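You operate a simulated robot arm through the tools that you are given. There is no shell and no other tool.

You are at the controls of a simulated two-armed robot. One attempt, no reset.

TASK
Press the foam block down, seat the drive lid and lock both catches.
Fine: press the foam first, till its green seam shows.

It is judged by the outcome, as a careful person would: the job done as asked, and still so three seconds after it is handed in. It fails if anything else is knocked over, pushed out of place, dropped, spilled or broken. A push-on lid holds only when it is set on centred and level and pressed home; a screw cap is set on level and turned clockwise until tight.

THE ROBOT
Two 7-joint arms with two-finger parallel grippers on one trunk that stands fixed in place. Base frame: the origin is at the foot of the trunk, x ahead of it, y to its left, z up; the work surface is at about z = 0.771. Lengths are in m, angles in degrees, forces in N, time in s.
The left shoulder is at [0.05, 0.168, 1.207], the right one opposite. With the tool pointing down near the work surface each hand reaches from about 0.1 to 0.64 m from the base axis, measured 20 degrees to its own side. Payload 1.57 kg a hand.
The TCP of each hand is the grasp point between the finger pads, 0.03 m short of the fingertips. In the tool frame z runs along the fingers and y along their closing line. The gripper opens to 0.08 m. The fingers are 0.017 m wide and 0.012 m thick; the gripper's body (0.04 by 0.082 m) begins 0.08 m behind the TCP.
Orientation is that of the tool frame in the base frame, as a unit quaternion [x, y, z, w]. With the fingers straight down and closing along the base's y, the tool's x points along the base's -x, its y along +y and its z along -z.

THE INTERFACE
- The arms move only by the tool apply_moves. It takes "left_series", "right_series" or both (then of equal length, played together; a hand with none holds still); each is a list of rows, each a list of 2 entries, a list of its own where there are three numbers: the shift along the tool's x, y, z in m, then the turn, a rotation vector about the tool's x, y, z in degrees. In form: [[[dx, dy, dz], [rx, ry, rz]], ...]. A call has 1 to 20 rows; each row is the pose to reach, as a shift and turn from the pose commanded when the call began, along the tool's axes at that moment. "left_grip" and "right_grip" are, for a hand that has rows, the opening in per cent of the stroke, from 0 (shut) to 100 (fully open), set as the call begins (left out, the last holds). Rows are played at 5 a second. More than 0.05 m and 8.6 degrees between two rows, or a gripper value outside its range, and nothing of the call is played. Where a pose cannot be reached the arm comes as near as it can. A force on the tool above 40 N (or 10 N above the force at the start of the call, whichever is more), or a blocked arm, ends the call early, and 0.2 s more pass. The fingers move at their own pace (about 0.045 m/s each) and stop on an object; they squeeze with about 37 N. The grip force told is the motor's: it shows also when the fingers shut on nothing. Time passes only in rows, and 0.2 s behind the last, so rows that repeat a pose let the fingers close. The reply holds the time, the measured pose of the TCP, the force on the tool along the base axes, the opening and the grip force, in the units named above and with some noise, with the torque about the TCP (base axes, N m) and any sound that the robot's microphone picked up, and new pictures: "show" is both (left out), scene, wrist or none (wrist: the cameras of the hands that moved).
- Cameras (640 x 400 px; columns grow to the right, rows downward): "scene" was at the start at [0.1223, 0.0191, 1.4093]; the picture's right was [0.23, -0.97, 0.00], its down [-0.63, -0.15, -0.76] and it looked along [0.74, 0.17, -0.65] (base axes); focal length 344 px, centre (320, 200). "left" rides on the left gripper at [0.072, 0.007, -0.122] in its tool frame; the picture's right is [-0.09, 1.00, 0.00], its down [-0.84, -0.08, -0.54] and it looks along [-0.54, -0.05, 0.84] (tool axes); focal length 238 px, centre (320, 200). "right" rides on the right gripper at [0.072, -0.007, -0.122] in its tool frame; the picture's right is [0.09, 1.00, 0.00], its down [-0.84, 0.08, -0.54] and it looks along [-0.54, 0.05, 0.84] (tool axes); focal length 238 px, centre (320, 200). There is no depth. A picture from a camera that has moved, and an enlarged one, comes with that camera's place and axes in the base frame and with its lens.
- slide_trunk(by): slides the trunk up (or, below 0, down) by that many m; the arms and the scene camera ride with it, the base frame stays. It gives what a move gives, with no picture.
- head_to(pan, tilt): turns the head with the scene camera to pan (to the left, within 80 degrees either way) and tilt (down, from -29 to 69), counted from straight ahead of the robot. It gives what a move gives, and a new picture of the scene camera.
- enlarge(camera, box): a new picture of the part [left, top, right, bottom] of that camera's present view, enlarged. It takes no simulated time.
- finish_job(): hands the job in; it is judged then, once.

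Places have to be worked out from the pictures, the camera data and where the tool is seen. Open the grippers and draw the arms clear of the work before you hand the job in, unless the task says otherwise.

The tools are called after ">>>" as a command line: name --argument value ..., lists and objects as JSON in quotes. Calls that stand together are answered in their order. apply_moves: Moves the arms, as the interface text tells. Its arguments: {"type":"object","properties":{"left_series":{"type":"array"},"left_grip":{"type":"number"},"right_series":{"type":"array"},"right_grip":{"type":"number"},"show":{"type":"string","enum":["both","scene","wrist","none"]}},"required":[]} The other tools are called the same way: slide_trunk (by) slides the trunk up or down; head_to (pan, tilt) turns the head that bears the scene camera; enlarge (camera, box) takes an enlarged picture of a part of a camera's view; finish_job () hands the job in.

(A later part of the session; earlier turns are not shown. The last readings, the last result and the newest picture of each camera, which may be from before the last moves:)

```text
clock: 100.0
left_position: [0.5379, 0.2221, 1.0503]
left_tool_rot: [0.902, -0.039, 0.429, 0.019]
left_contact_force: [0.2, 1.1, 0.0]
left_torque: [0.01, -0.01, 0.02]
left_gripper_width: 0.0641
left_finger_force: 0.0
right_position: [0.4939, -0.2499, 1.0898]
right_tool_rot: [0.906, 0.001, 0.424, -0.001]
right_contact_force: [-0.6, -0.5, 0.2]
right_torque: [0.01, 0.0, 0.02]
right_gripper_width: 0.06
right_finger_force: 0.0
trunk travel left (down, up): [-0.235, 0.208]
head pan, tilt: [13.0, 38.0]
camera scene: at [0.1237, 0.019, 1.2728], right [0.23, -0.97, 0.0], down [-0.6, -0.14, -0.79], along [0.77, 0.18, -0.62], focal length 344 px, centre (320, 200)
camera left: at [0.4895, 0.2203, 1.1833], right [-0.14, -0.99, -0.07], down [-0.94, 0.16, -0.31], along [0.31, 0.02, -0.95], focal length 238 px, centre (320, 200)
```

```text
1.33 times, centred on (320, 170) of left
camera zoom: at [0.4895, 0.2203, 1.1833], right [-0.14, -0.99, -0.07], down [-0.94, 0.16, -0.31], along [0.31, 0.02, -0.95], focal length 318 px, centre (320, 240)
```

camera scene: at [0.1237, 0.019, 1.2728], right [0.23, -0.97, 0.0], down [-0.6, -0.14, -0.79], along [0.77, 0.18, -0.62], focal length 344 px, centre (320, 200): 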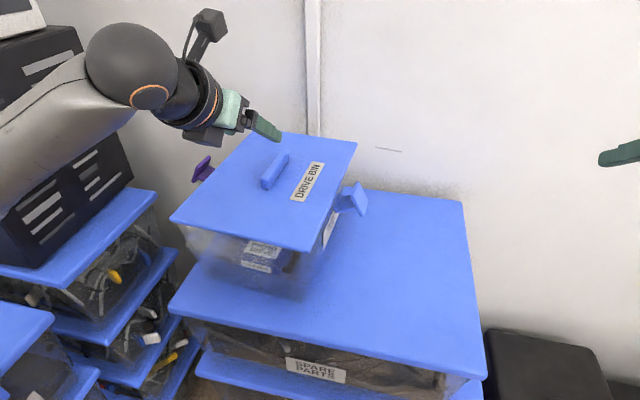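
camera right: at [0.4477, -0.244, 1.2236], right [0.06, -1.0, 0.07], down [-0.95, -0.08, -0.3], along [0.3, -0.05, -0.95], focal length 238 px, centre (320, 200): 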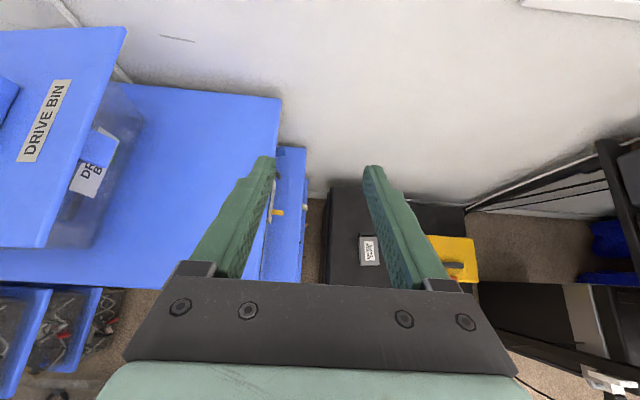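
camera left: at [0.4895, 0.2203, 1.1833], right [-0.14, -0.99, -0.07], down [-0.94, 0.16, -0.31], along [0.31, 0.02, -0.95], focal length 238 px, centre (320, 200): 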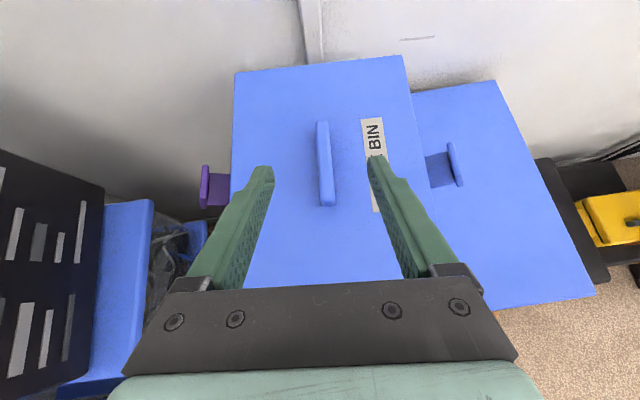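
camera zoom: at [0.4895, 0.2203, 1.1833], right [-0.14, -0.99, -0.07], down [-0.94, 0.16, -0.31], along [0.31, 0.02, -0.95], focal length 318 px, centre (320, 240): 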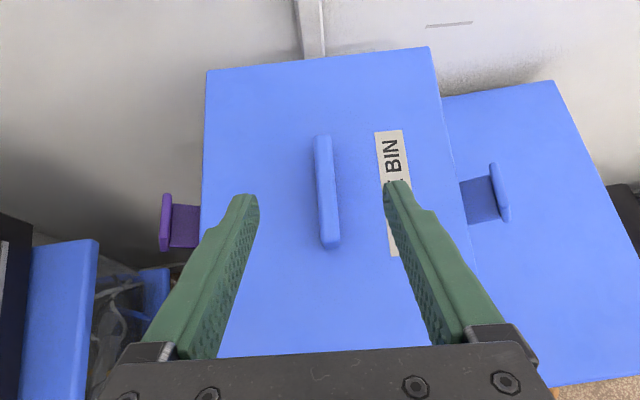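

The lid sits centred: its handle centre is (0.610, 0.2136) and the catches' midpoint is (0.611, 0.2134). I'll back the left hand out to the bin's left side at about (0.42, 0.40, 1.05) and square it up, so I can look at the purple catch and the seating from the side.

>>> apply_moves --left_series '[[[-0.0166, -0.0336, -0.0204], [0.7, 0, -0.6]], [[-0.0333, -0.0672, -0.0408], [1.4, 0, -1.2]], [[-0.0499, -0.1008, -0.0613], [2.1, 0, -1.7]], [[-0.0666, -0.1344, -0.0817], [2.8, 0, -2.3]], [[-0.0832, -0.168, -0.1021], [3.57, 0, -2.9]], [[-0.0832, -0.168, -0.1021], [3.57, 0, -2.9]]]' --left_grip 0 --show "none"

>>> apply_moves --left_series '[[[0, 0, 0], [0, 0, -8]], [[0, 0, 0], [0, 0, -16]], [[0, 0, 0], [0, 0, -24]], [[0, 0, 0], [0, 0, -32]], [[0, 0, 0], [0, 0, -40]], [[0, 0, 0], [0, 0, -48]], [[0, 0, 0], [0, 0, -56]], [[0, 0, 0], [0, 0, -64]], [[0, 0, 0], [0, 0, -72]], [[0, 0, 0], [0, 0, -80]], [[0, 0, 0], [0, 0, -88]], [[0, 0, 0], [0, 0, -90]]]' --show "both"

```text
clock: 101.4
left_position: [0.4219, 0.4002, 1.0499]
left_tool_rot: [0.903, -0.002, 0.429, 0.001]
left_contact_force: [-0.1, -0.3, -0.5]
left_torque: [0.02, 0.01, 0.03]
left_gripper_width: 0.0
left_finger_force: 21.1
right_position: [0.4939, -0.2497, 1.0903]
right_tool_rot: [0.905, 0.002, 0.425, -0.001]
right_contact_force: [-1.2, -0.5, 0.0]
right_torque: [0.01, 0.03, 0.0]
right_gripper_width: 0.0601
right_finger_force: 0.0
trunk travel left (down, up): [-0.235, 0.208]
head pan, tilt: [13.0, 38.0]
```

```text
clock: 104.0
left_position: [0.4217, 0.4007, 1.0489]
left_tool_rot: [0.639, 0.638, 0.301, 0.305]
left_contact_force: [0.3, 1.2, 0.9]
left_torque: [-0.01, -0.03, -0.02]
left_gripper_width: 0.0
left_finger_force: 21.1
right_position: [0.4936, -0.2504, 1.0907]
right_tool_rot: [0.906, 0.001, 0.424, -0.001]
right_contact_force: [-0.6, -0.1, 0.9]
right_torque: [-0.01, 0.0, 0.0]
right_gripper_width: 0.0603
right_finger_force: 0.1
trunk travel left (down, up): [-0.235, 0.208]
head pan, tilt: [13.0, 38.0]
camera scene: at [0.1239, 0.0191, 1.2728], right [0.23, -0.97, 0.0], down [-0.6, -0.14, -0.79], along [0.77, 0.18, -0.62], focal length 344 px, centre (320, 200)
camera left: at [0.3334, 0.4729, 1.132], right [0.63, -0.09, 0.77], down [-0.47, -0.83, 0.29], along [0.62, -0.54, -0.57], focal length 238 px, centre (320, 200)
```

scene: 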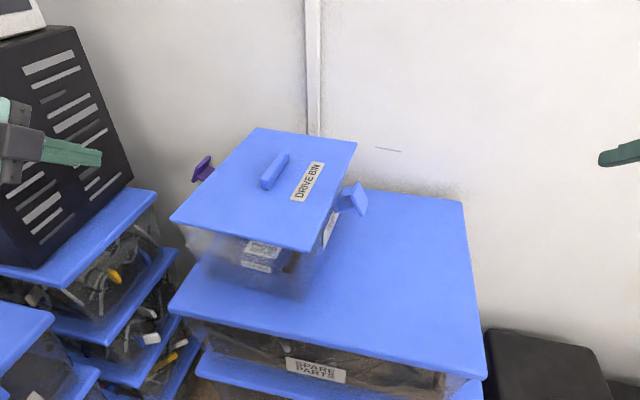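
left: 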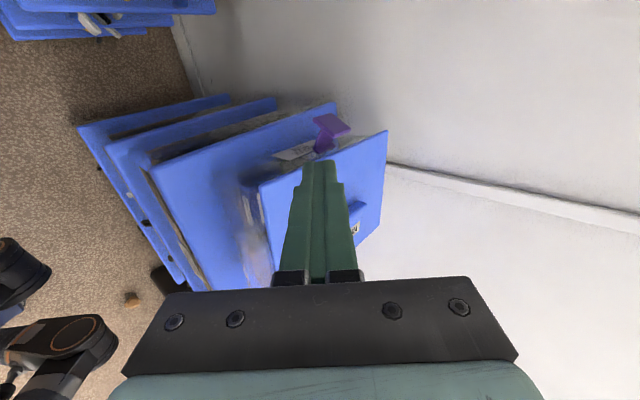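

I can see the purple catch from the outside. I'll go lower and pitch more horizontal to look at the rim line and the catch hinge from the left.

>>> apply_moves --left_series '[[[0.0075, -0.0186, 0.0242], [-6.25, 0, 0]], [[0.015, -0.0372, 0.0484], [-12.5, 0, 0]], [[0.0225, -0.0558, 0.0725], [-18.75, 0, 0]], [[0.03, -0.0744, 0.0967], [-25, 0, 0]], [[0.03, -0.0744, 0.0967], [-25, 0, 0]]]' --show "both"

>>> enlarge --camera "left" --box '[180, 40, 500, 280]'

```text
clock: 105.2
left_position: [0.4503, 0.4309, 0.9311]
left_tool_rot: [0.559, 0.557, 0.432, 0.437]
left_contact_force: [-0.2, 0.8, -0.2]
left_torque: [0.02, -0.01, -0.01]
left_gripper_width: 0.0
left_finger_force: 21.8
right_position: [0.4938, -0.2498, 1.0895]
right_tool_rot: [0.905, 0.001, 0.425, -0.001]
right_contact_force: [-1.0, 0.4, -0.6]
right_torque: [0.03, 0.01, 0.0]
right_gripper_width: 0.0599
right_finger_force: 0.1
trunk travel left (down, up): [-0.235, 0.208]
head pan, tilt: [13.0, 38.0]
camera scene: at [0.1239, 0.0192, 1.2728], right [0.22, -0.97, 0.0], down [-0.6, -0.14, -0.79], along [0.77, 0.18, -0.62], focal length 344 px, centre (320, 200)
camera left: at [0.3352, 0.5031, 0.9676], right [0.24, -0.09, 0.97], down [-0.55, -0.83, 0.06], along [0.8, -0.55, -0.25], focal length 238 px, centre (320, 200)
```

scene: 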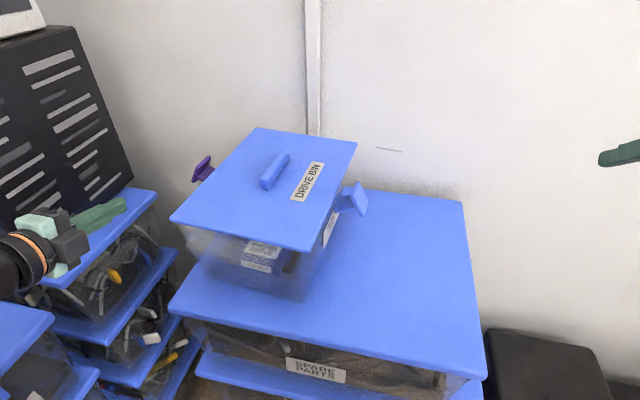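
left: 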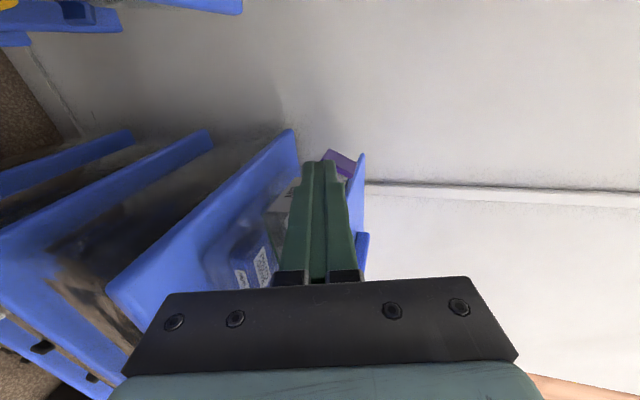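

```text
1.67 times, centred on (340, 160) of left
camera zoom: at [0.3352, 0.5031, 0.9676], right [0.24, -0.09, 0.97], down [-0.55, -0.83, 0.06], along [0.8, -0.55, -0.25], focal length 397 px, centre (287, 267)
```

zoom: 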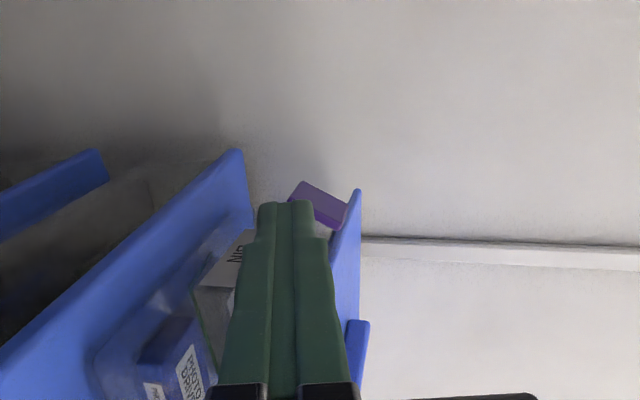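

The fingers block the view of the catch. I'll shift the hand slightly back and toward the bin so the catch clears the fingertips in the picture.

>>> apply_moves --left_series '[[[-0.02, -0.005, -0.025], [0, 0, 0]], [[-0.045, -0.01, -0.05], [0, 0, 0]], [[-0.055, -0.01, -0.06], [0, 0, 0]]]' --show "wrist"

>>> enlarge --camera "left" --box '[220, 60, 420, 210]'

```text
clock: 106.0
left_position: [0.3917, 0.3786, 0.9347]
left_tool_rot: [0.559, 0.557, 0.433, 0.436]
left_contact_force: [-0.3, -0.7, -0.2]
left_torque: [0.02, 0.01, 0.02]
left_gripper_width: 0.0001
left_finger_force: 21.4
left hand out of reach, approached as far as the arm can: row 3
right_position: [0.4945, -0.2491, 1.0908]
right_tool_rot: [0.906, 0.002, 0.424, -0.001]
right_contact_force: [0.4, -0.4, -0.2]
right_torque: [-0.04, 0.01, 0.01]
right_gripper_width: 0.0601
right_finger_force: 0.1
trunk travel left (down, up): [-0.235, 0.208]
head pan, tilt: [13.0, 38.0]
camera left: at [0.2771, 0.4506, 0.9709], right [0.24, -0.09, 0.97], down [-0.55, -0.83, 0.06], along [0.8, -0.54, -0.25], focal length 238 px, centre (320, 200)
```

left: 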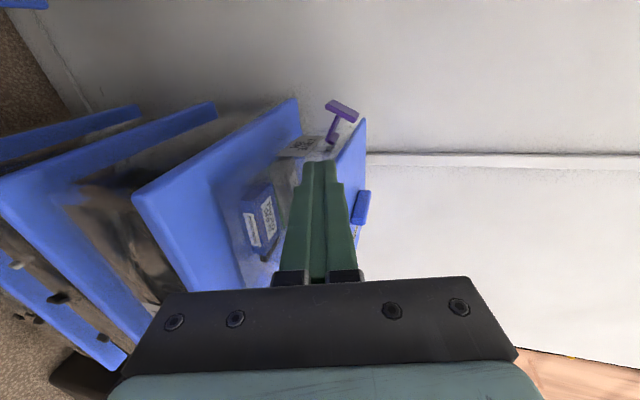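

```text
2.67 times, centred on (320, 135) of left
camera zoom: at [0.2771, 0.4506, 0.9709], right [0.24, -0.09, 0.97], down [-0.55, -0.83, 0.06], along [0.8, -0.54, -0.25], focal length 636 px, centre (320, 373)
```

zoom: 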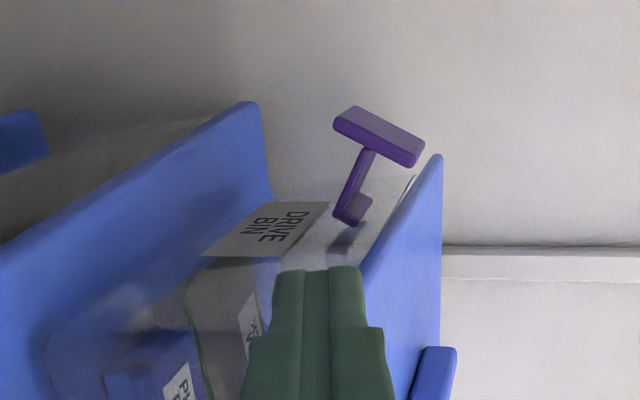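

Now I have a clear side view: the purple catch is T-shaped with its hinge at about (y 0.336, z 0.894). Its arm sticks out 21° above horizontal, with a hook plate across the end. Rotating it up about 70° swings the hook over the lid edge. I'll line up the closed left fingers to slide in under the arm from the near side.

>>> apply_moves --left_series '[[[0.002, -0.0034, 0.0323], [-2.3, -2.9, 0.7]], [[0.0044, -0.0069, 0.0646], [-4.6, -5.8, 1.45]], [[0.0065, -0.0103, 0.0969], [-6.9, -8.7, 2.2]], [[0.0087, -0.0138, 0.1292], [-9.2, -11.6, 2.9]], [[0.0087, -0.0138, 0.1292], [-9.2, -11.6, 2.9]]]' --show "both"

>>> enlarge --camera "left" --box '[200, 60, 440, 240]'

```text
clock: 107.2
left_position: [0.5158, 0.386, 0.8888]
left_tool_rot: [0.576, 0.459, 0.429, 0.523]
left_contact_force: [0.0, -0.2, 0.3]
left_torque: [0.01, -0.01, 0.02]
left_gripper_width: 0.0002
left_finger_force: 21.8
right_position: [0.4938, -0.2502, 1.0891]
right_tool_rot: [0.906, 0.002, 0.423, -0.001]
right_contact_force: [-0.2, 0.2, -0.5]
right_torque: [-0.02, 0.0, 0.01]
right_gripper_width: 0.0599
right_finger_force: 0.0
trunk travel left (down, up): [-0.235, 0.208]
head pan, tilt: [13.0, 38.0]
camera scene: at [0.124, 0.0191, 1.2728], right [0.22, -0.97, 0.0], down [-0.6, -0.14, -0.79], along [0.77, 0.18, -0.62], focal length 344 px, centre (320, 200)
camera left: at [0.4131, 0.4814, 0.9075], right [0.06, -0.12, 0.99], down [-0.71, -0.7, -0.04], along [0.7, -0.7, -0.13], focal length 238 px, centre (320, 200)
```

scene: 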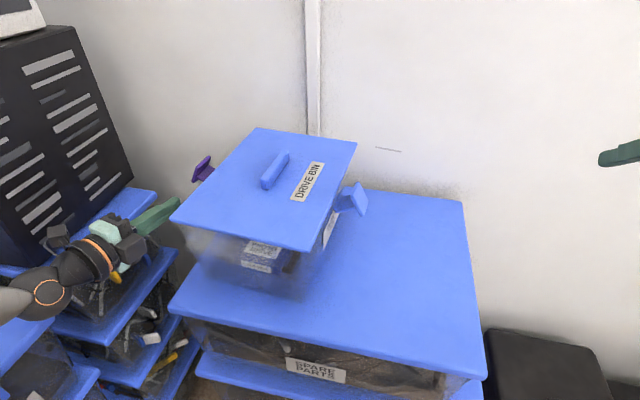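
left: 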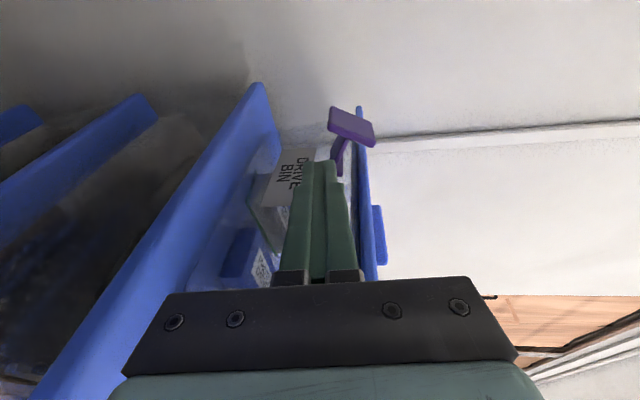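

```text
2.22 times, centred on (320, 150) of left
camera zoom: at [0.4131, 0.4814, 0.9075], right [0.06, -0.12, 0.99], down [-0.71, -0.7, -0.04], along [0.7, -0.7, -0.13], focal length 530 px, centre (320, 311)
```

zoom: 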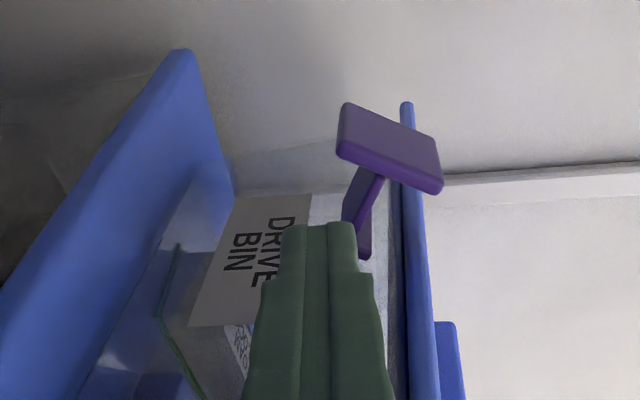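

The view confirms the geometry: hinge about (y 0.332, z 0.8965), plate from (0.3795, 0.890) up to (0.361, 0.929). I'll slide the fingers forward under the arm without touching it.

>>> apply_moves --left_series '[[[-0.0006, 0.0002, 0.033], [0, 0, 0]], [[-0.0013, 0.0003, 0.066], [0, 0, 0]], [[-0.0019, 0.0005, 0.0981], [0, 0, 0]], [[-0.0019, 0.0005, 0.0981], [0, 0, 0]]]' --show "both"

>>> enlarge --camera "left" --box '[200, 60, 440, 240]'

```text
clock: 108.2
left_position: [0.6091, 0.3634, 0.8808]
left_tool_rot: [0.577, 0.46, 0.428, 0.522]
left_contact_force: [-3.4, 0.6, 0.5]
left_torque: [-0.05, -0.03, 0.05]
left_gripper_width: 0.0003
left_finger_force: 21.0
right_position: [0.4939, -0.2502, 1.0901]
right_tool_rot: [0.905, 0.001, 0.425, -0.001]
right_contact_force: [0.8, 1.5, -0.3]
right_torque: [-0.01, -0.02, 0.02]
right_gripper_width: 0.06
right_finger_force: 0.1
trunk travel left (down, up): [-0.235, 0.208]
head pan, tilt: [13.0, 38.0]
camera scene: at [0.1234, 0.0191, 1.2729], right [0.22, -0.97, 0.0], down [-0.6, -0.14, -0.79], along [0.77, 0.18, -0.62], focal length 344 px, centre (320, 200)
camera left: at [0.5071, 0.4592, 0.8997], right [0.06, -0.12, 0.99], down [-0.71, -0.7, -0.04], along [0.7, -0.7, -0.13], focal length 238 px, centre (320, 200)
```

scene: 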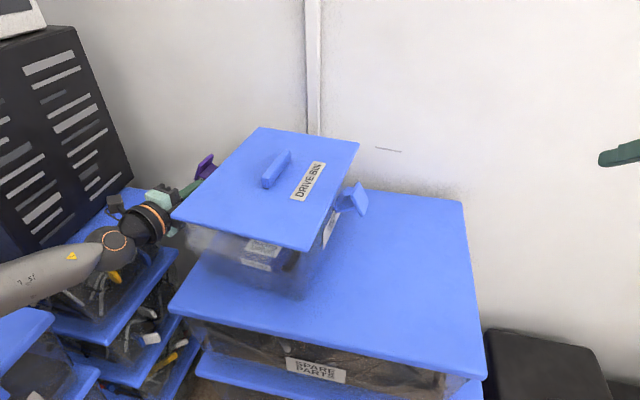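
left: 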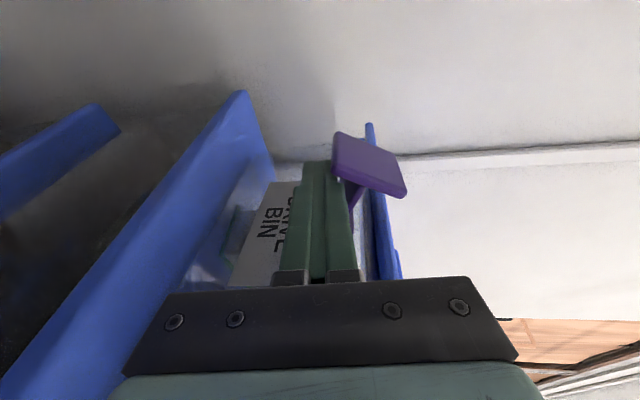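

```text
2.22 times, centred on (320, 150) of left
camera zoom: at [0.5071, 0.4592, 0.8997], right [0.06, -0.12, 0.99], down [-0.71, -0.7, -0.04], along [0.7, -0.7, -0.13], focal length 530 px, centre (320, 311)
```

zoom: 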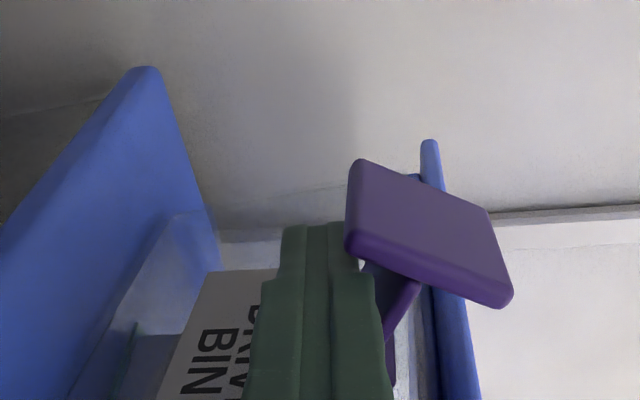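

The fingers' wider part touched the plate's near edge lightly (3.4 N along x). I'll back off 5 mm and start lifting the arm from below in small steps.

>>> apply_moves --left_series '[[[-0.001, -0.0004, -0.0049], [0, 0, 0]], [[0.0024, 0.0055, -0.0061], [0, 0, 0]], [[0.0036, 0.011, -0.0069], [0, 0, 0]], [[0.0047, 0.0166, -0.0076], [0, 0, 0]], [[0.0047, 0.0166, -0.0076], [0, 0, 0]]]' --show "both"

>>> enlarge --camera "left" --box '[200, 60, 440, 240]'

```text
clock: 109.4
left_position: [0.605, 0.3697, 0.898]
left_tool_rot: [0.577, 0.459, 0.428, 0.523]
left_contact_force: [-0.4, -1.9, -1.5]
left_torque: [0.02, 0.0, 0.0]
left_gripper_width: 0.0
left_finger_force: 21.1
right_position: [0.4936, -0.251, 1.0908]
right_tool_rot: [0.905, 0.001, 0.425, 0.0]
right_contact_force: [-0.4, -0.7, -0.5]
right_torque: [-0.02, -0.02, 0.01]
right_gripper_width: 0.0601
right_finger_force: 0.0
trunk travel left (down, up): [-0.235, 0.208]
head pan, tilt: [13.0, 38.0]
camera scene: at [0.124, 0.019, 1.2728], right [0.23, -0.97, 0.0], down [-0.6, -0.14, -0.79], along [0.77, 0.18, -0.62], focal length 344 px, centre (320, 200)
camera left: at [0.5022, 0.4651, 0.9173], right [0.06, -0.12, 0.99], down [-0.71, -0.7, -0.04], along [0.7, -0.7, -0.13], focal length 238 px, centre (320, 200)
```

scene: 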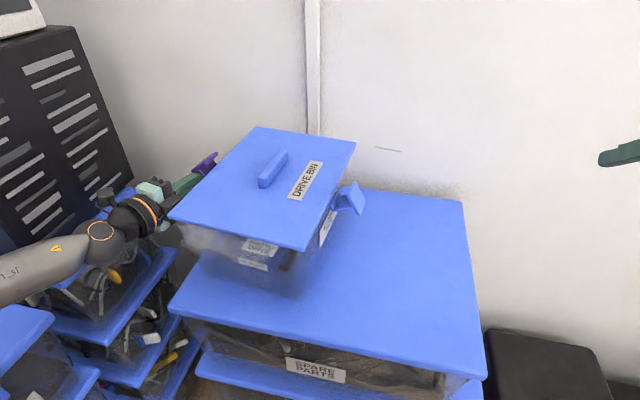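
left: 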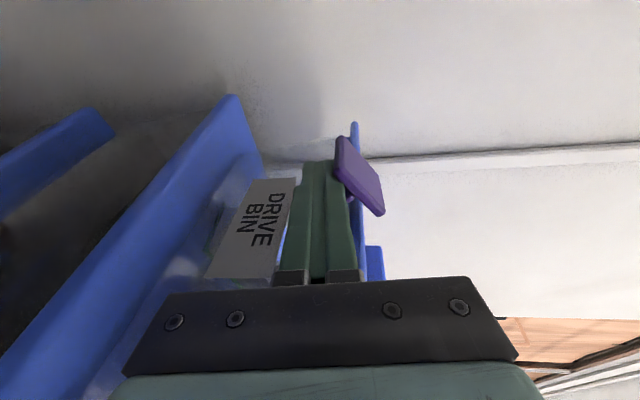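

```text
2.22 times, centred on (320, 150) of left
camera zoom: at [0.5022, 0.4651, 0.9173], right [0.06, -0.12, 0.99], down [-0.71, -0.7, -0.04], along [0.7, -0.7, -0.13], focal length 530 px, centre (320, 311)
```

zoom: 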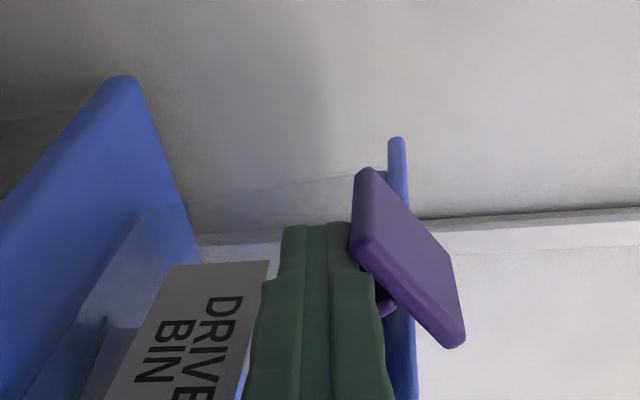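

The catch is rotating (now about 45°), with low force. The bin got nudged a few millimetres toward +y, so I'll continue the arc with no more outward motion: up, then inward.

>>> apply_moves --left_series '[[[-0.001, 0.006, -0.0006], [0, 0, 0]], [[-0.001, 0.0125, -0.0013], [0, 0, 0]], [[-0.0035, 0.017, -0.0008], [0, 0, 0]], [[-0.0075, 0.0203, 0.0], [0, 0, 0]], [[-0.0075, 0.0203, 0.0], [0, 0, 0]]]' --show "both"

>>> enlarge --camera "left" --box '[200, 60, 440, 240]'

```text
clock: 110.6
left_position: [0.6041, 0.362, 0.9193]
left_tool_rot: [0.576, 0.459, 0.429, 0.522]
left_contact_force: [-1.1, 1.6, -3.3]
left_torque: [0.03, -0.01, -0.33]
left_gripper_width: 0.0001
left_finger_force: 21.6
right_position: [0.4936, -0.2502, 1.0902]
right_tool_rot: [0.906, 0.001, 0.423, 0.0]
right_contact_force: [0.7, -0.6, -0.1]
right_torque: [0.0, 0.08, -0.02]
right_gripper_width: 0.0599
right_finger_force: 0.0
trunk travel left (down, up): [-0.235, 0.208]
head pan, tilt: [13.0, 38.0]
camera scene: at [0.1241, 0.0195, 1.2728], right [0.23, -0.97, 0.0], down [-0.6, -0.14, -0.79], along [0.77, 0.18, -0.62], focal length 344 px, centre (320, 200)
camera left: at [0.5023, 0.4576, 0.9375], right [0.06, -0.12, 0.99], down [-0.71, -0.7, -0.04], along [0.7, -0.7, -0.13], focal length 238 px, centre (320, 200)
```

scene: 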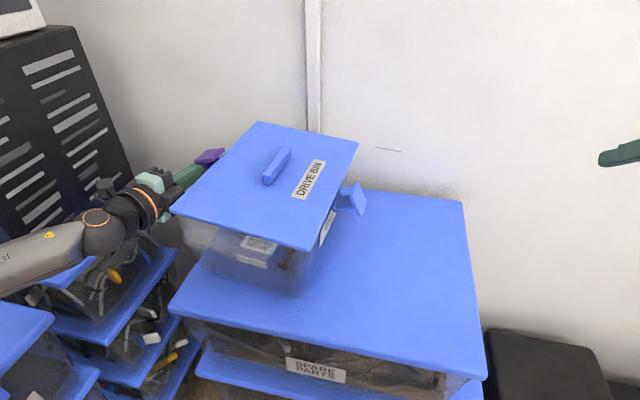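
left: 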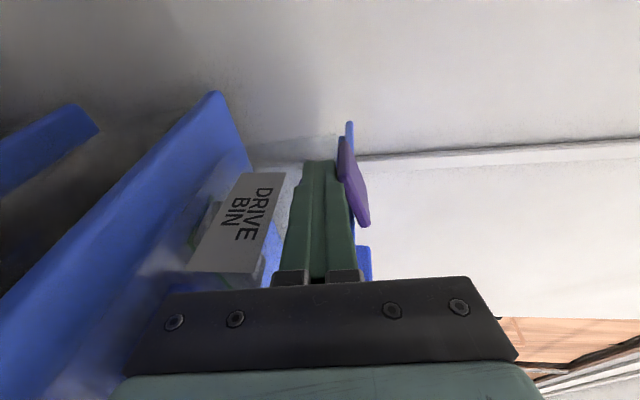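

```text
2.22 times, centred on (320, 150) of left
camera zoom: at [0.5023, 0.4576, 0.9375], right [0.06, -0.12, 0.99], down [-0.71, -0.7, -0.04], along [0.7, -0.7, -0.13], focal length 530 px, centre (320, 311)
```

zoom: 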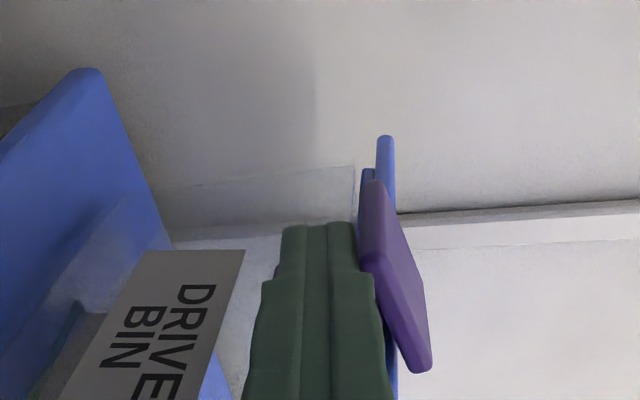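

The catch is nearly closed, but the fingertips are now lifting the bin's left side slightly through the hook flange. I'll lower the fingers 8 mm and push inward instead.

>>> apply_moves --left_series '[[[-0.002, -0.004, 0.0008], [0, 0, 0]], [[-0.004, -0.0079, 0.0015], [0, 0, 0]], [[-0.007, -0.0078, 0.0022], [0, 0, 0]], [[-0.0099, -0.0077, 0.0028], [0, 0, 0]], [[-0.0099, -0.0077, 0.0028], [0, 0, 0]]]' --show "both"

>>> enlarge --camera "left" --box '[200, 60, 440, 240]'

```text
clock: 111.8
left_position: [0.6048, 0.3504, 0.9095]
left_tool_rot: [0.576, 0.459, 0.429, 0.523]
left_contact_force: [-0.3, 1.6, -2.9]
left_torque: [0.01, -0.18, -0.21]
left_gripper_width: 0.0001
left_finger_force: 21.1
right_position: [0.4947, -0.2498, 1.0901]
right_tool_rot: [0.906, 0.002, 0.423, 0.0]
right_contact_force: [-0.7, 0.1, 0.1]
right_torque: [-0.01, -0.01, 0.01]
right_gripper_width: 0.0599
right_finger_force: 0.0
trunk travel left (down, up): [-0.235, 0.208]
head pan, tilt: [13.0, 38.0]
camera scene: at [0.1241, 0.0195, 1.2728], right [0.22, -0.97, 0.0], down [-0.6, -0.14, -0.79], along [0.77, 0.18, -0.62], focal length 344 px, centre (320, 200)
camera left: at [0.5025, 0.4469, 0.9289], right [0.06, -0.12, 0.99], down [-0.71, -0.7, -0.04], along [0.7, -0.7, -0.13], focal length 238 px, centre (320, 200)
```

scene: 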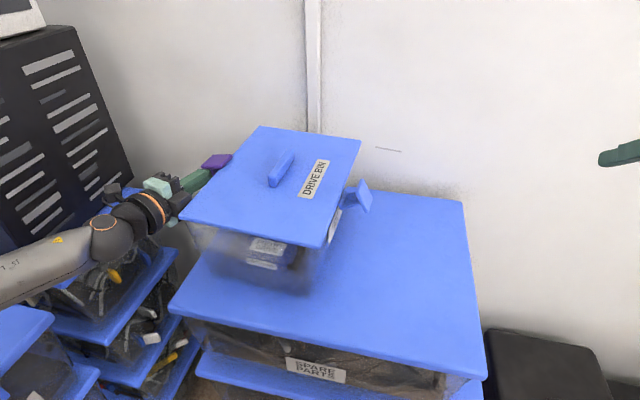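
left: 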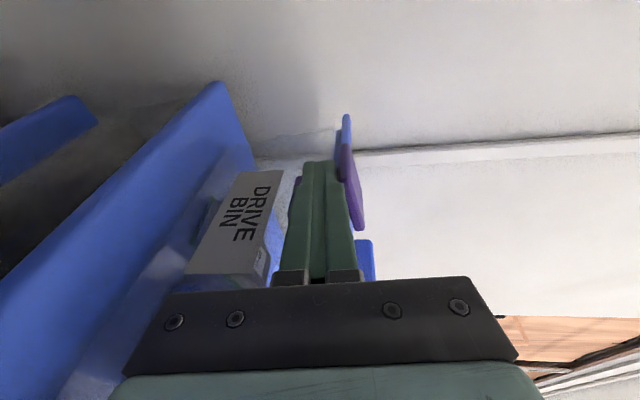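

```text
2.22 times, centred on (320, 150) of left
camera zoom: at [0.5025, 0.4469, 0.9289], right [0.06, -0.12, 0.99], down [-0.71, -0.7, -0.04], along [0.7, -0.7, -0.13], focal length 530 px, centre (320, 311)
```

zoom: 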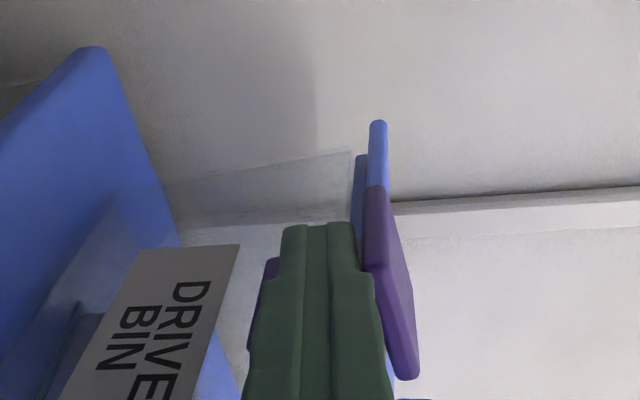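

The hook now sits over the lid edge at about 79°, but the inward push slid the light bin roughly 13 mm toward -y. Side pushes need bracing, so I'll withdraw these fingers downward and outward, and look before finishing with a downward press on the hook.

>>> apply_moves --left_series '[[[0.002, -0.004, 0.0], [0, 0, 0]], [[0.002, -0.012, 0.001], [0, 0, 0]], [[0.002, -0.025, 0.002], [0, 0, 0]], [[0.02, -0.0262, -0.002], [0, 0, 0]], [[0.0387, -0.0262, -0.0062], [0, 0, 0]]]' --show "both"

>>> enlarge --camera "left" --box '[200, 60, 440, 240]'

>>> enlarge --camera "scene" --box '[160, 110, 400, 300]'

```text
clock: 113.0
left_position: [0.6063, 0.3903, 0.8853]
left_tool_rot: [0.577, 0.459, 0.428, 0.522]
left_contact_force: [0.2, 0.6, 0.6]
left_torque: [0.03, 0.01, 0.01]
left_gripper_width: 0.0
left_finger_force: 21.2
right_position: [0.4944, -0.2511, 1.0903]
right_tool_rot: [0.905, 0.002, 0.425, -0.001]
right_contact_force: [0.7, 0.0, 1.0]
right_torque: [0.01, 0.03, 0.0]
right_gripper_width: 0.0598
right_finger_force: 0.1
trunk travel left (down, up): [-0.235, 0.208]
head pan, tilt: [13.0, 38.0]
camera scene: at [0.1239, 0.0192, 1.2728], right [0.22, -0.97, 0.0], down [-0.6, -0.14, -0.79], along [0.77, 0.18, -0.62], focal length 344 px, centre (320, 200)
camera left: at [0.5028, 0.4871, 0.9042], right [0.06, -0.12, 0.99], down [-0.71, -0.7, -0.04], along [0.7, -0.7, -0.13], focal length 238 px, centre (320, 200)
```

scene: 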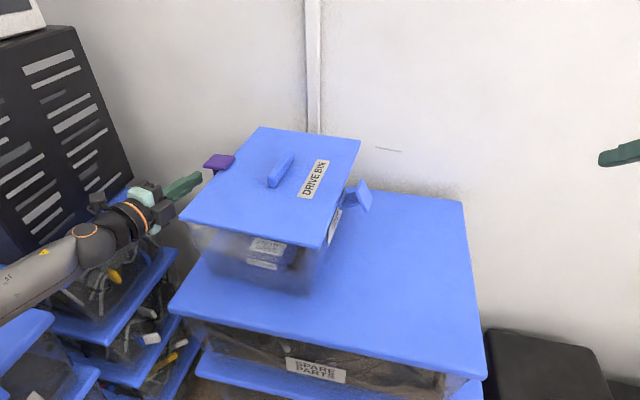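
left: 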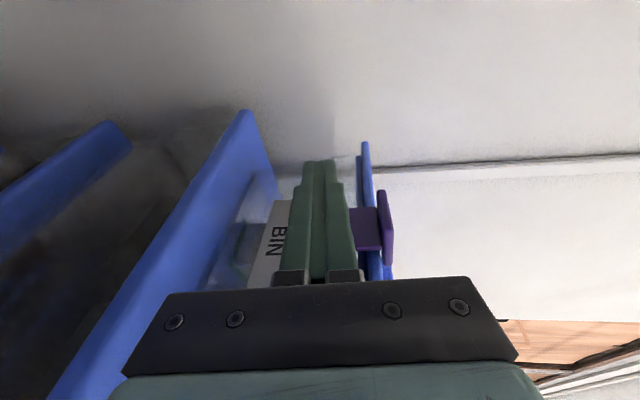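

```text
2.22 times, centred on (320, 150) of left
camera zoom: at [0.5028, 0.4871, 0.9042], right [0.06, -0.12, 0.99], down [-0.71, -0.7, -0.04], along [0.7, -0.7, -0.13], focal length 530 px, centre (320, 311)
```

zoom: 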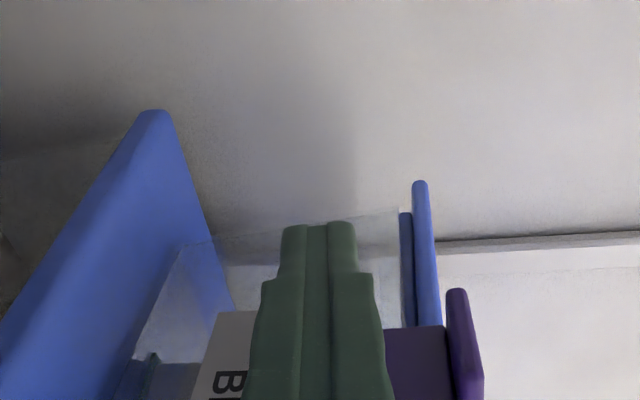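

```text
2.11 times, centred on (280, 205) of scene
camera zoom: at [0.1239, 0.0192, 1.2728], right [0.22, -0.97, 0.0], down [-0.6, -0.14, -0.79], along [0.77, 0.18, -0.62], focal length 725 px, centre (404, 190)
```

zoom: 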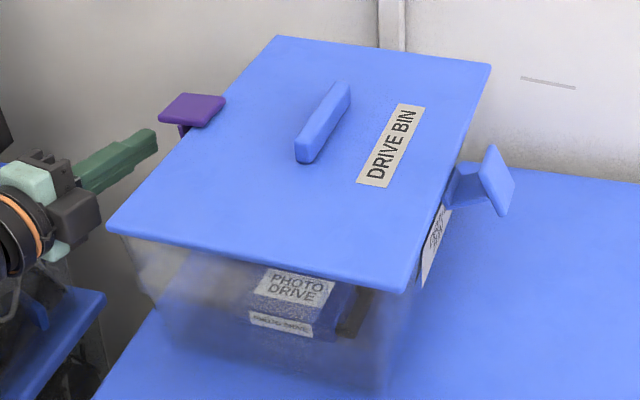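

The side view shows a thin inner lip strip just above the rim, so the lid may be sitting with its lip on the rim instead of inside it. I need plan views to check this: I'll bring the right hand's camera over the lid's right edge and back the left hand away.

>>> apply_moves --right_series '[[[0.0076, -0.04, 0.0115], [0, 0, 0]], [[0.0153, -0.08, 0.0229], [0, 0, 0]], [[0.0229, -0.12, 0.0344], [0, 0, 0]], [[0.0306, -0.16, 0.0458], [0, 0, 0]], [[0.0382, -0.2, 0.0573], [0, 0, 0]], [[0.0459, -0.24, 0.0687], [0, 0, 0]], [[0.0535, -0.28, 0.0802], [0, 0, 0]], [[0.0535, -0.28, 0.0802], [0, 0, 0]]]' --left_series '[[[0.01, 0.0, -0.03], [0, 0, 0]], [[0.015, 0.0, -0.06], [0, 0, 0]], [[0.015, 0.0, -0.1], [0, 0, 0]], [[0.01, 0.03, -0.13], [0, 0, 0]], [[0.01, 0.07, -0.14], [0, 0, 0]], [[0.01, 0.11, -0.14], [0, 0, 0]], [[0.01, 0.14, -0.14], [0, 0, 0]], [[0.01, 0.14, -0.14], [0, 0, 0]]]' --show "both"

>>> enlarge --camera "right" --box '[40, 40, 360, 280]'

```text
clock: 114.8
left_position: [0.4827, 0.4247, 1.0372]
left_tool_rot: [0.578, 0.458, 0.428, 0.522]
left_contact_force: [0.7, 0.8, 0.6]
left_torque: [0.0, 0.02, -0.01]
left_gripper_width: 0.0001
left_finger_force: 21.0
left hand out of reach, approached as far as the arm can: row 6
right_position: [0.5895, 0.0305, 1.0799]
right_tool_rot: [0.905, 0.002, 0.425, -0.001]
right_contact_force: [0.4, 0.2, 1.0]
right_torque: [0.0, -0.03, -0.03]
right_gripper_width: 0.0599
right_finger_force: 0.1
trunk travel left (down, up): [-0.235, 0.208]
head pan, tilt: [13.0, 38.0]
camera scene: at [0.1239, 0.0193, 1.2728], right [0.23, -0.97, 0.0], down [-0.6, -0.14, -0.79], along [0.77, 0.18, -0.62], focal length 344 px, centre (320, 200)
camera right: at [0.5437, 0.0368, 1.2138], right [0.06, -1.0, 0.07], down [-0.95, -0.08, -0.3], along [0.3, -0.05, -0.95], focal length 238 px, centre (320, 200)
camera left: at [0.3795, 0.5207, 1.0568], right [0.06, -0.12, 0.99], down [-0.71, -0.7, -0.04], along [0.7, -0.7, -0.13], focal length 238 px, centre (320, 200)
```

scene: 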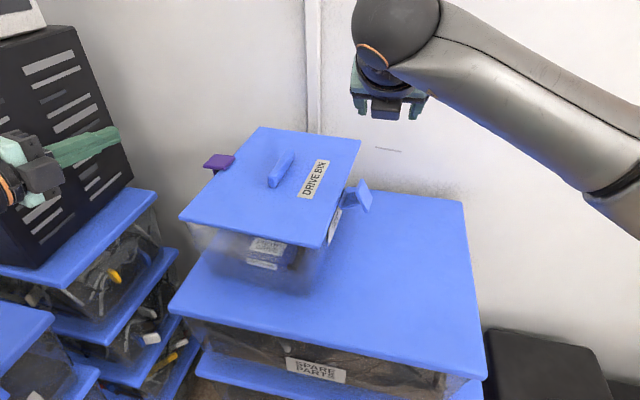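
right: 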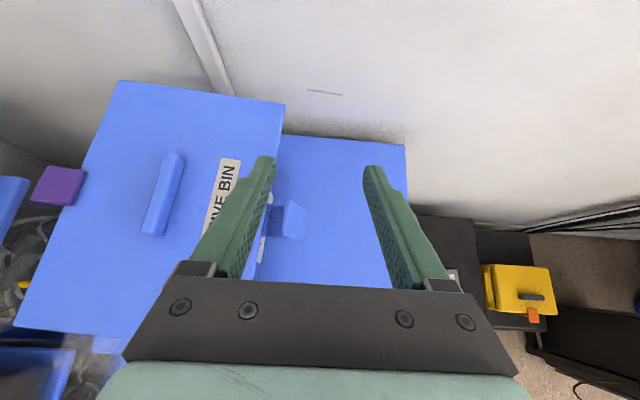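
left: 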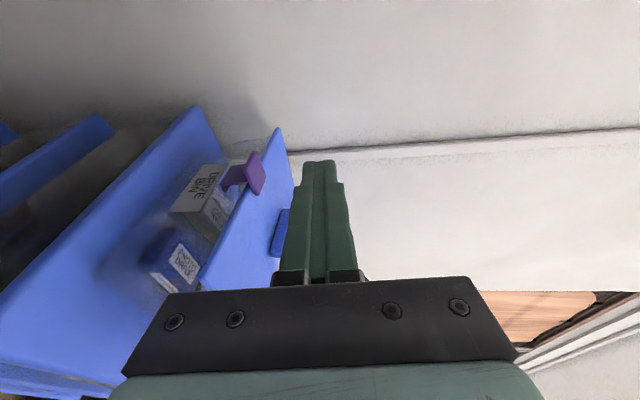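

```text
1.67 times, centred on (200, 160) of right
camera zoom: at [0.5437, 0.0368, 1.2138], right [0.06, -1.0, 0.07], down [-0.95, -0.08, -0.3], along [0.3, -0.05, -0.95], focal length 397 px, centre (520, 267)
```

zoom: 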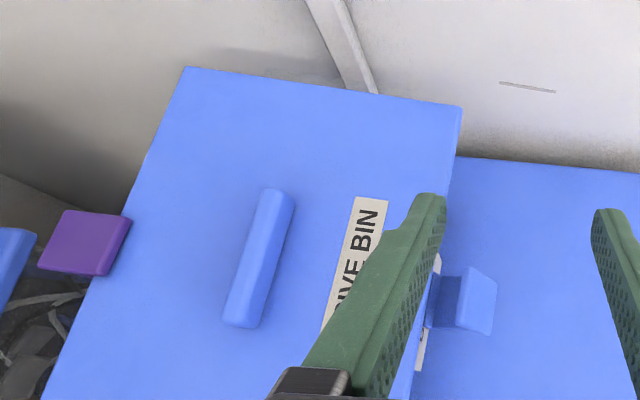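

The lid looks shifted a few millimetres toward -y relative to the hinges. I'll move the right hand 6 cm to the right so its finger doesn't hide the lid's right edge, and measure again.

>>> apply_moves --right_series '[[[0.0, 0.03, 0.0], [0, 0, 0]], [[0.0, 0.06, 0.0], [0, 0, 0]], [[0.0, 0.06, 0.0], [0, 0, 0]]]' --show "wrist"

>>> enlarge --camera "right" --box '[130, 80, 270, 280]'

>>> enlarge --camera "right" --box '[0, 60, 260, 300]'

>>> enlarge --camera "left" --box '[140, 100, 320, 300]'

```text
clock: 115.6
left_position: [0.482, 0.4242, 1.0374]
left_tool_rot: [0.577, 0.459, 0.428, 0.523]
left_contact_force: [0.2, -0.4, 0.4]
left_torque: [-0.03, 0.01, -0.03]
left_gripper_width: 0.0002
left_finger_force: 21.3
right_position: [0.5903, -0.0302, 1.0798]
right_tool_rot: [0.905, 0.001, 0.425, -0.001]
right_contact_force: [-0.2, 0.6, 0.0]
right_torque: [0.02, 0.04, -0.03]
right_gripper_width: 0.0597
right_finger_force: 0.0
trunk travel left (down, up): [-0.235, 0.208]
head pan, tilt: [13.0, 38.0]
camera right: at [0.5433, -0.0234, 1.2137], right [0.06, -1.0, 0.07], down [-0.95, -0.08, -0.3], along [0.3, -0.05, -0.95], focal length 238 px, centre (320, 200)
```

right: 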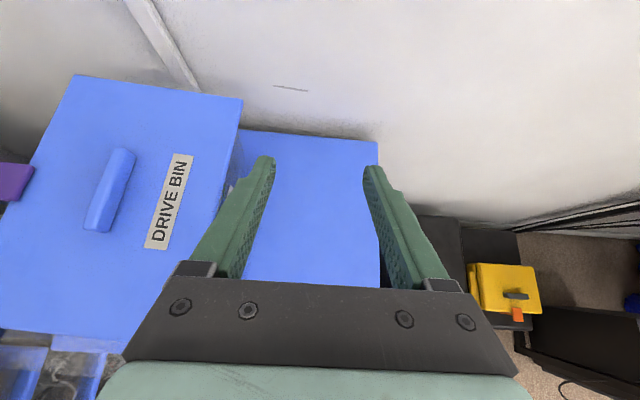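

```text
2.00 times, centred on (200, 180) of right
camera zoom: at [0.5433, -0.0234, 1.2137], right [0.06, -1.0, 0.07], down [-0.95, -0.08, -0.3], along [0.3, -0.05, -0.95], focal length 477 px, centre (560, 240)
```

zoom: 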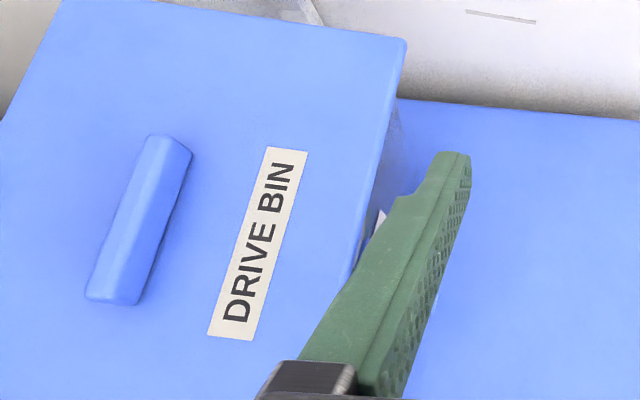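

```text
1.67 times, centred on (130, 180) of right
camera zoom: at [0.5433, -0.0234, 1.2137], right [0.06, -1.0, 0.07], down [-0.95, -0.08, -0.3], along [0.3, -0.05, -0.95], focal length 397 px, centre (637, 233)
```

zoom: 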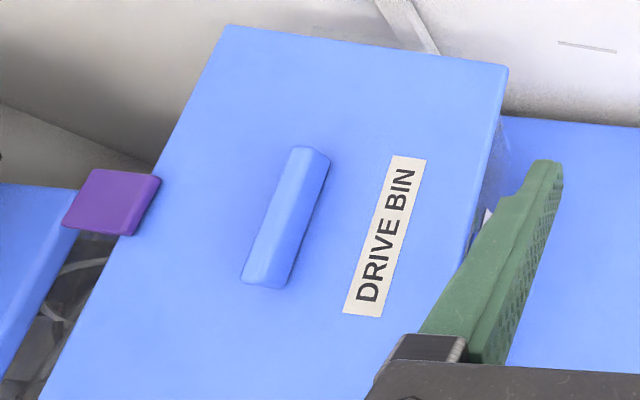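

```text
2.00 times, centred on (230, 200) of left
camera zoom: at [0.3794, 0.5208, 1.0565], right [0.06, -0.12, 0.99], down [-0.71, -0.7, -0.04], along [0.7, -0.7, -0.13], focal length 477 px, centre (500, 200)
```

zoom: 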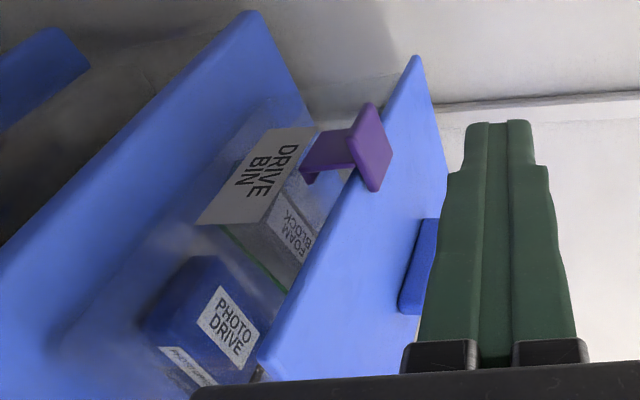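

The lid has shifted about 7 mm toward -y relative to the bin and its lip is on the rim, so it isn't seated. I'll bring the left hand back to the top-camera orientation and regrasp the handle to work it into place. First I spin the left tool +90°.

>>> apply_moves --left_series '[[[0, 0, 0], [0, 0, 8]], [[0, 0, 0], [0, 0, 16]], [[0, 0, 0], [0, 0, 24]], [[0, 0, 0], [0, 0, 32]], [[0, 0, 0], [0, 0, 40]], [[0, 0, 0], [0, 0, 48]], [[0, 0, 0], [0, 0, 56]], [[0, 0, 0], [0, 0, 64]], [[0, 0, 0], [0, 0, 72]], [[0, 0, 0], [0, 0, 80]], [[0, 0, 0], [0, 0, 88]], [[0, 0, 0], [0, 0, 90]]]' --right_series '[[[0, 0.02, -0.01], [0, 0, 0]], [[0, 0.04, -0.02], [0, 0, 0]], [[0, 0.06, -0.03], [0, 0, 0]], [[0, 0.08, -0.04], [0, 0, 0]], [[0, 0.1, -0.05], [0, 0, 0]], [[0, 0.12, -0.06], [0, 0, 0]], [[0, 0.14, -0.06], [0, 0, 0]], [[0, 0.16, -0.06], [0, 0, 0]], [[0, 0.18, -0.06], [0, 0, 0]], [[0, 0.19, -0.06], [0, 0, 0]], [[0, 0.19, -0.06], [0, 0, 0]], [[0, 0.19, -0.06], [0, 0, 0]]]' --show "none"

```text
clock: 118.2
left_position: [0.4824, 0.4253, 1.0367]
left_tool_rot: [0.733, -0.084, 0.672, 0.066]
left_contact_force: [-0.1, 0.4, 0.6]
left_torque: [0.01, -0.03, 0.01]
left_gripper_width: 0.0001
left_finger_force: 21.4
right_position: [0.5431, -0.2202, 1.1172]
right_tool_rot: [0.905, 0.002, 0.425, -0.001]
right_contact_force: [0.1, -0.6, -0.6]
right_torque: [-0.05, -0.01, 0.01]
right_gripper_width: 0.0602
right_finger_force: 0.0
trunk travel left (down, up): [-0.235, 0.208]
head pan, tilt: [13.0, 38.0]
```

>>> apply_moves --left_series '[[[0.009, 0.0313, 0.0159], [1.15, -5.85, -0.62]], [[0.018, 0.0625, 0.0319], [2.29, -11.69, -1.24]], [[0.027, 0.0938, 0.0478], [3.44, -17.54, -1.86]], [[0.0359, 0.1251, 0.0637], [4.59, -23.38, -2.48]], [[0.0449, 0.1563, 0.0797], [5.73, -29.23, -3.1]], [[0.0539, 0.1876, 0.0956], [6.88, -35.07, -3.72]], [[0.0539, 0.1876, 0.0956], [6.88, -35.07, -3.72]]]' --left_grip 60 --show "both"

>>> enlarge --camera "left" --box '[140, 40, 540, 300]'

```text
clock: 119.8
left_position: [0.5394, 0.2198, 1.0793]
left_tool_rot: [0.906, -0.035, 0.421, 0.016]
left_contact_force: [-0.6, 0.6, 0.3]
left_torque: [0.0, 0.01, 0.01]
left_gripper_width: 0.0482
left_finger_force: 0.0
right_position: [0.5437, -0.221, 1.1175]
right_tool_rot: [0.906, 0.001, 0.423, -0.001]
right_contact_force: [-0.7, -0.2, -0.3]
right_torque: [-0.06, 0.01, 0.02]
right_gripper_width: 0.0598
right_finger_force: 0.0
trunk travel left (down, up): [-0.235, 0.208]
head pan, tilt: [13.0, 38.0]
camera scene: at [0.1239, 0.019, 1.2728], right [0.22, -0.97, 0.0], down [-0.6, -0.14, -0.79], along [0.77, 0.18, -0.62], focal length 344 px, centre (320, 200)
camera left: at [0.4934, 0.2172, 1.214], right [-0.14, -0.99, -0.07], down [-0.94, 0.15, -0.29], along [0.3, 0.03, -0.95], focal length 238 px, centre (320, 200)
```

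scene: 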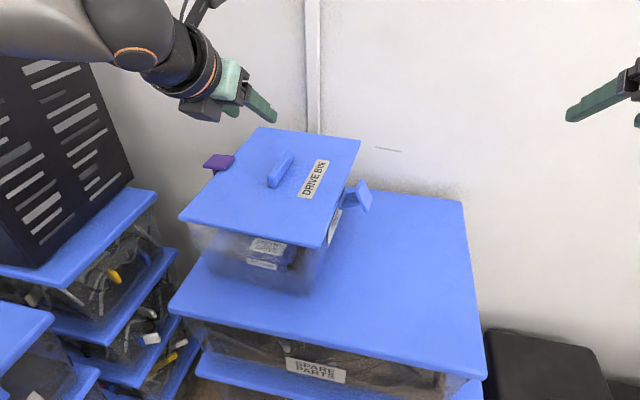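
left: 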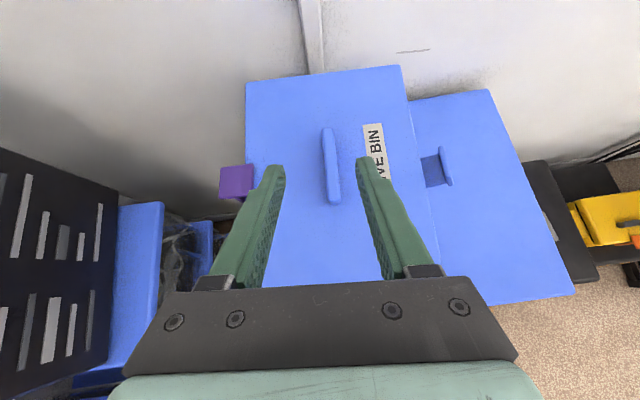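

```text
1.54 times, centred on (340, 170) of left
camera zoom: at [0.4934, 0.2172, 1.214], right [-0.14, -0.99, -0.07], down [-0.94, 0.15, -0.29], along [0.3, 0.03, -0.95], focal length 367 px, centre (289, 246)
```

zoom: 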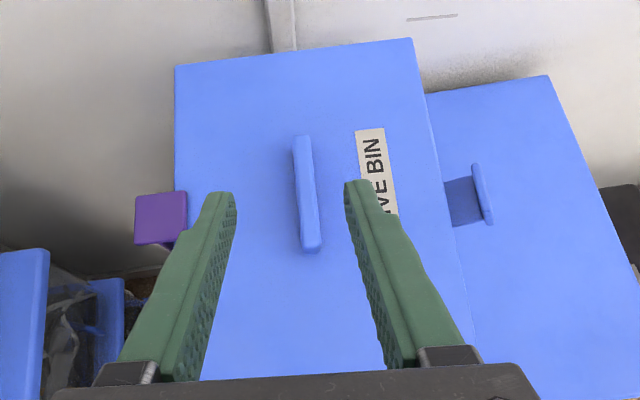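

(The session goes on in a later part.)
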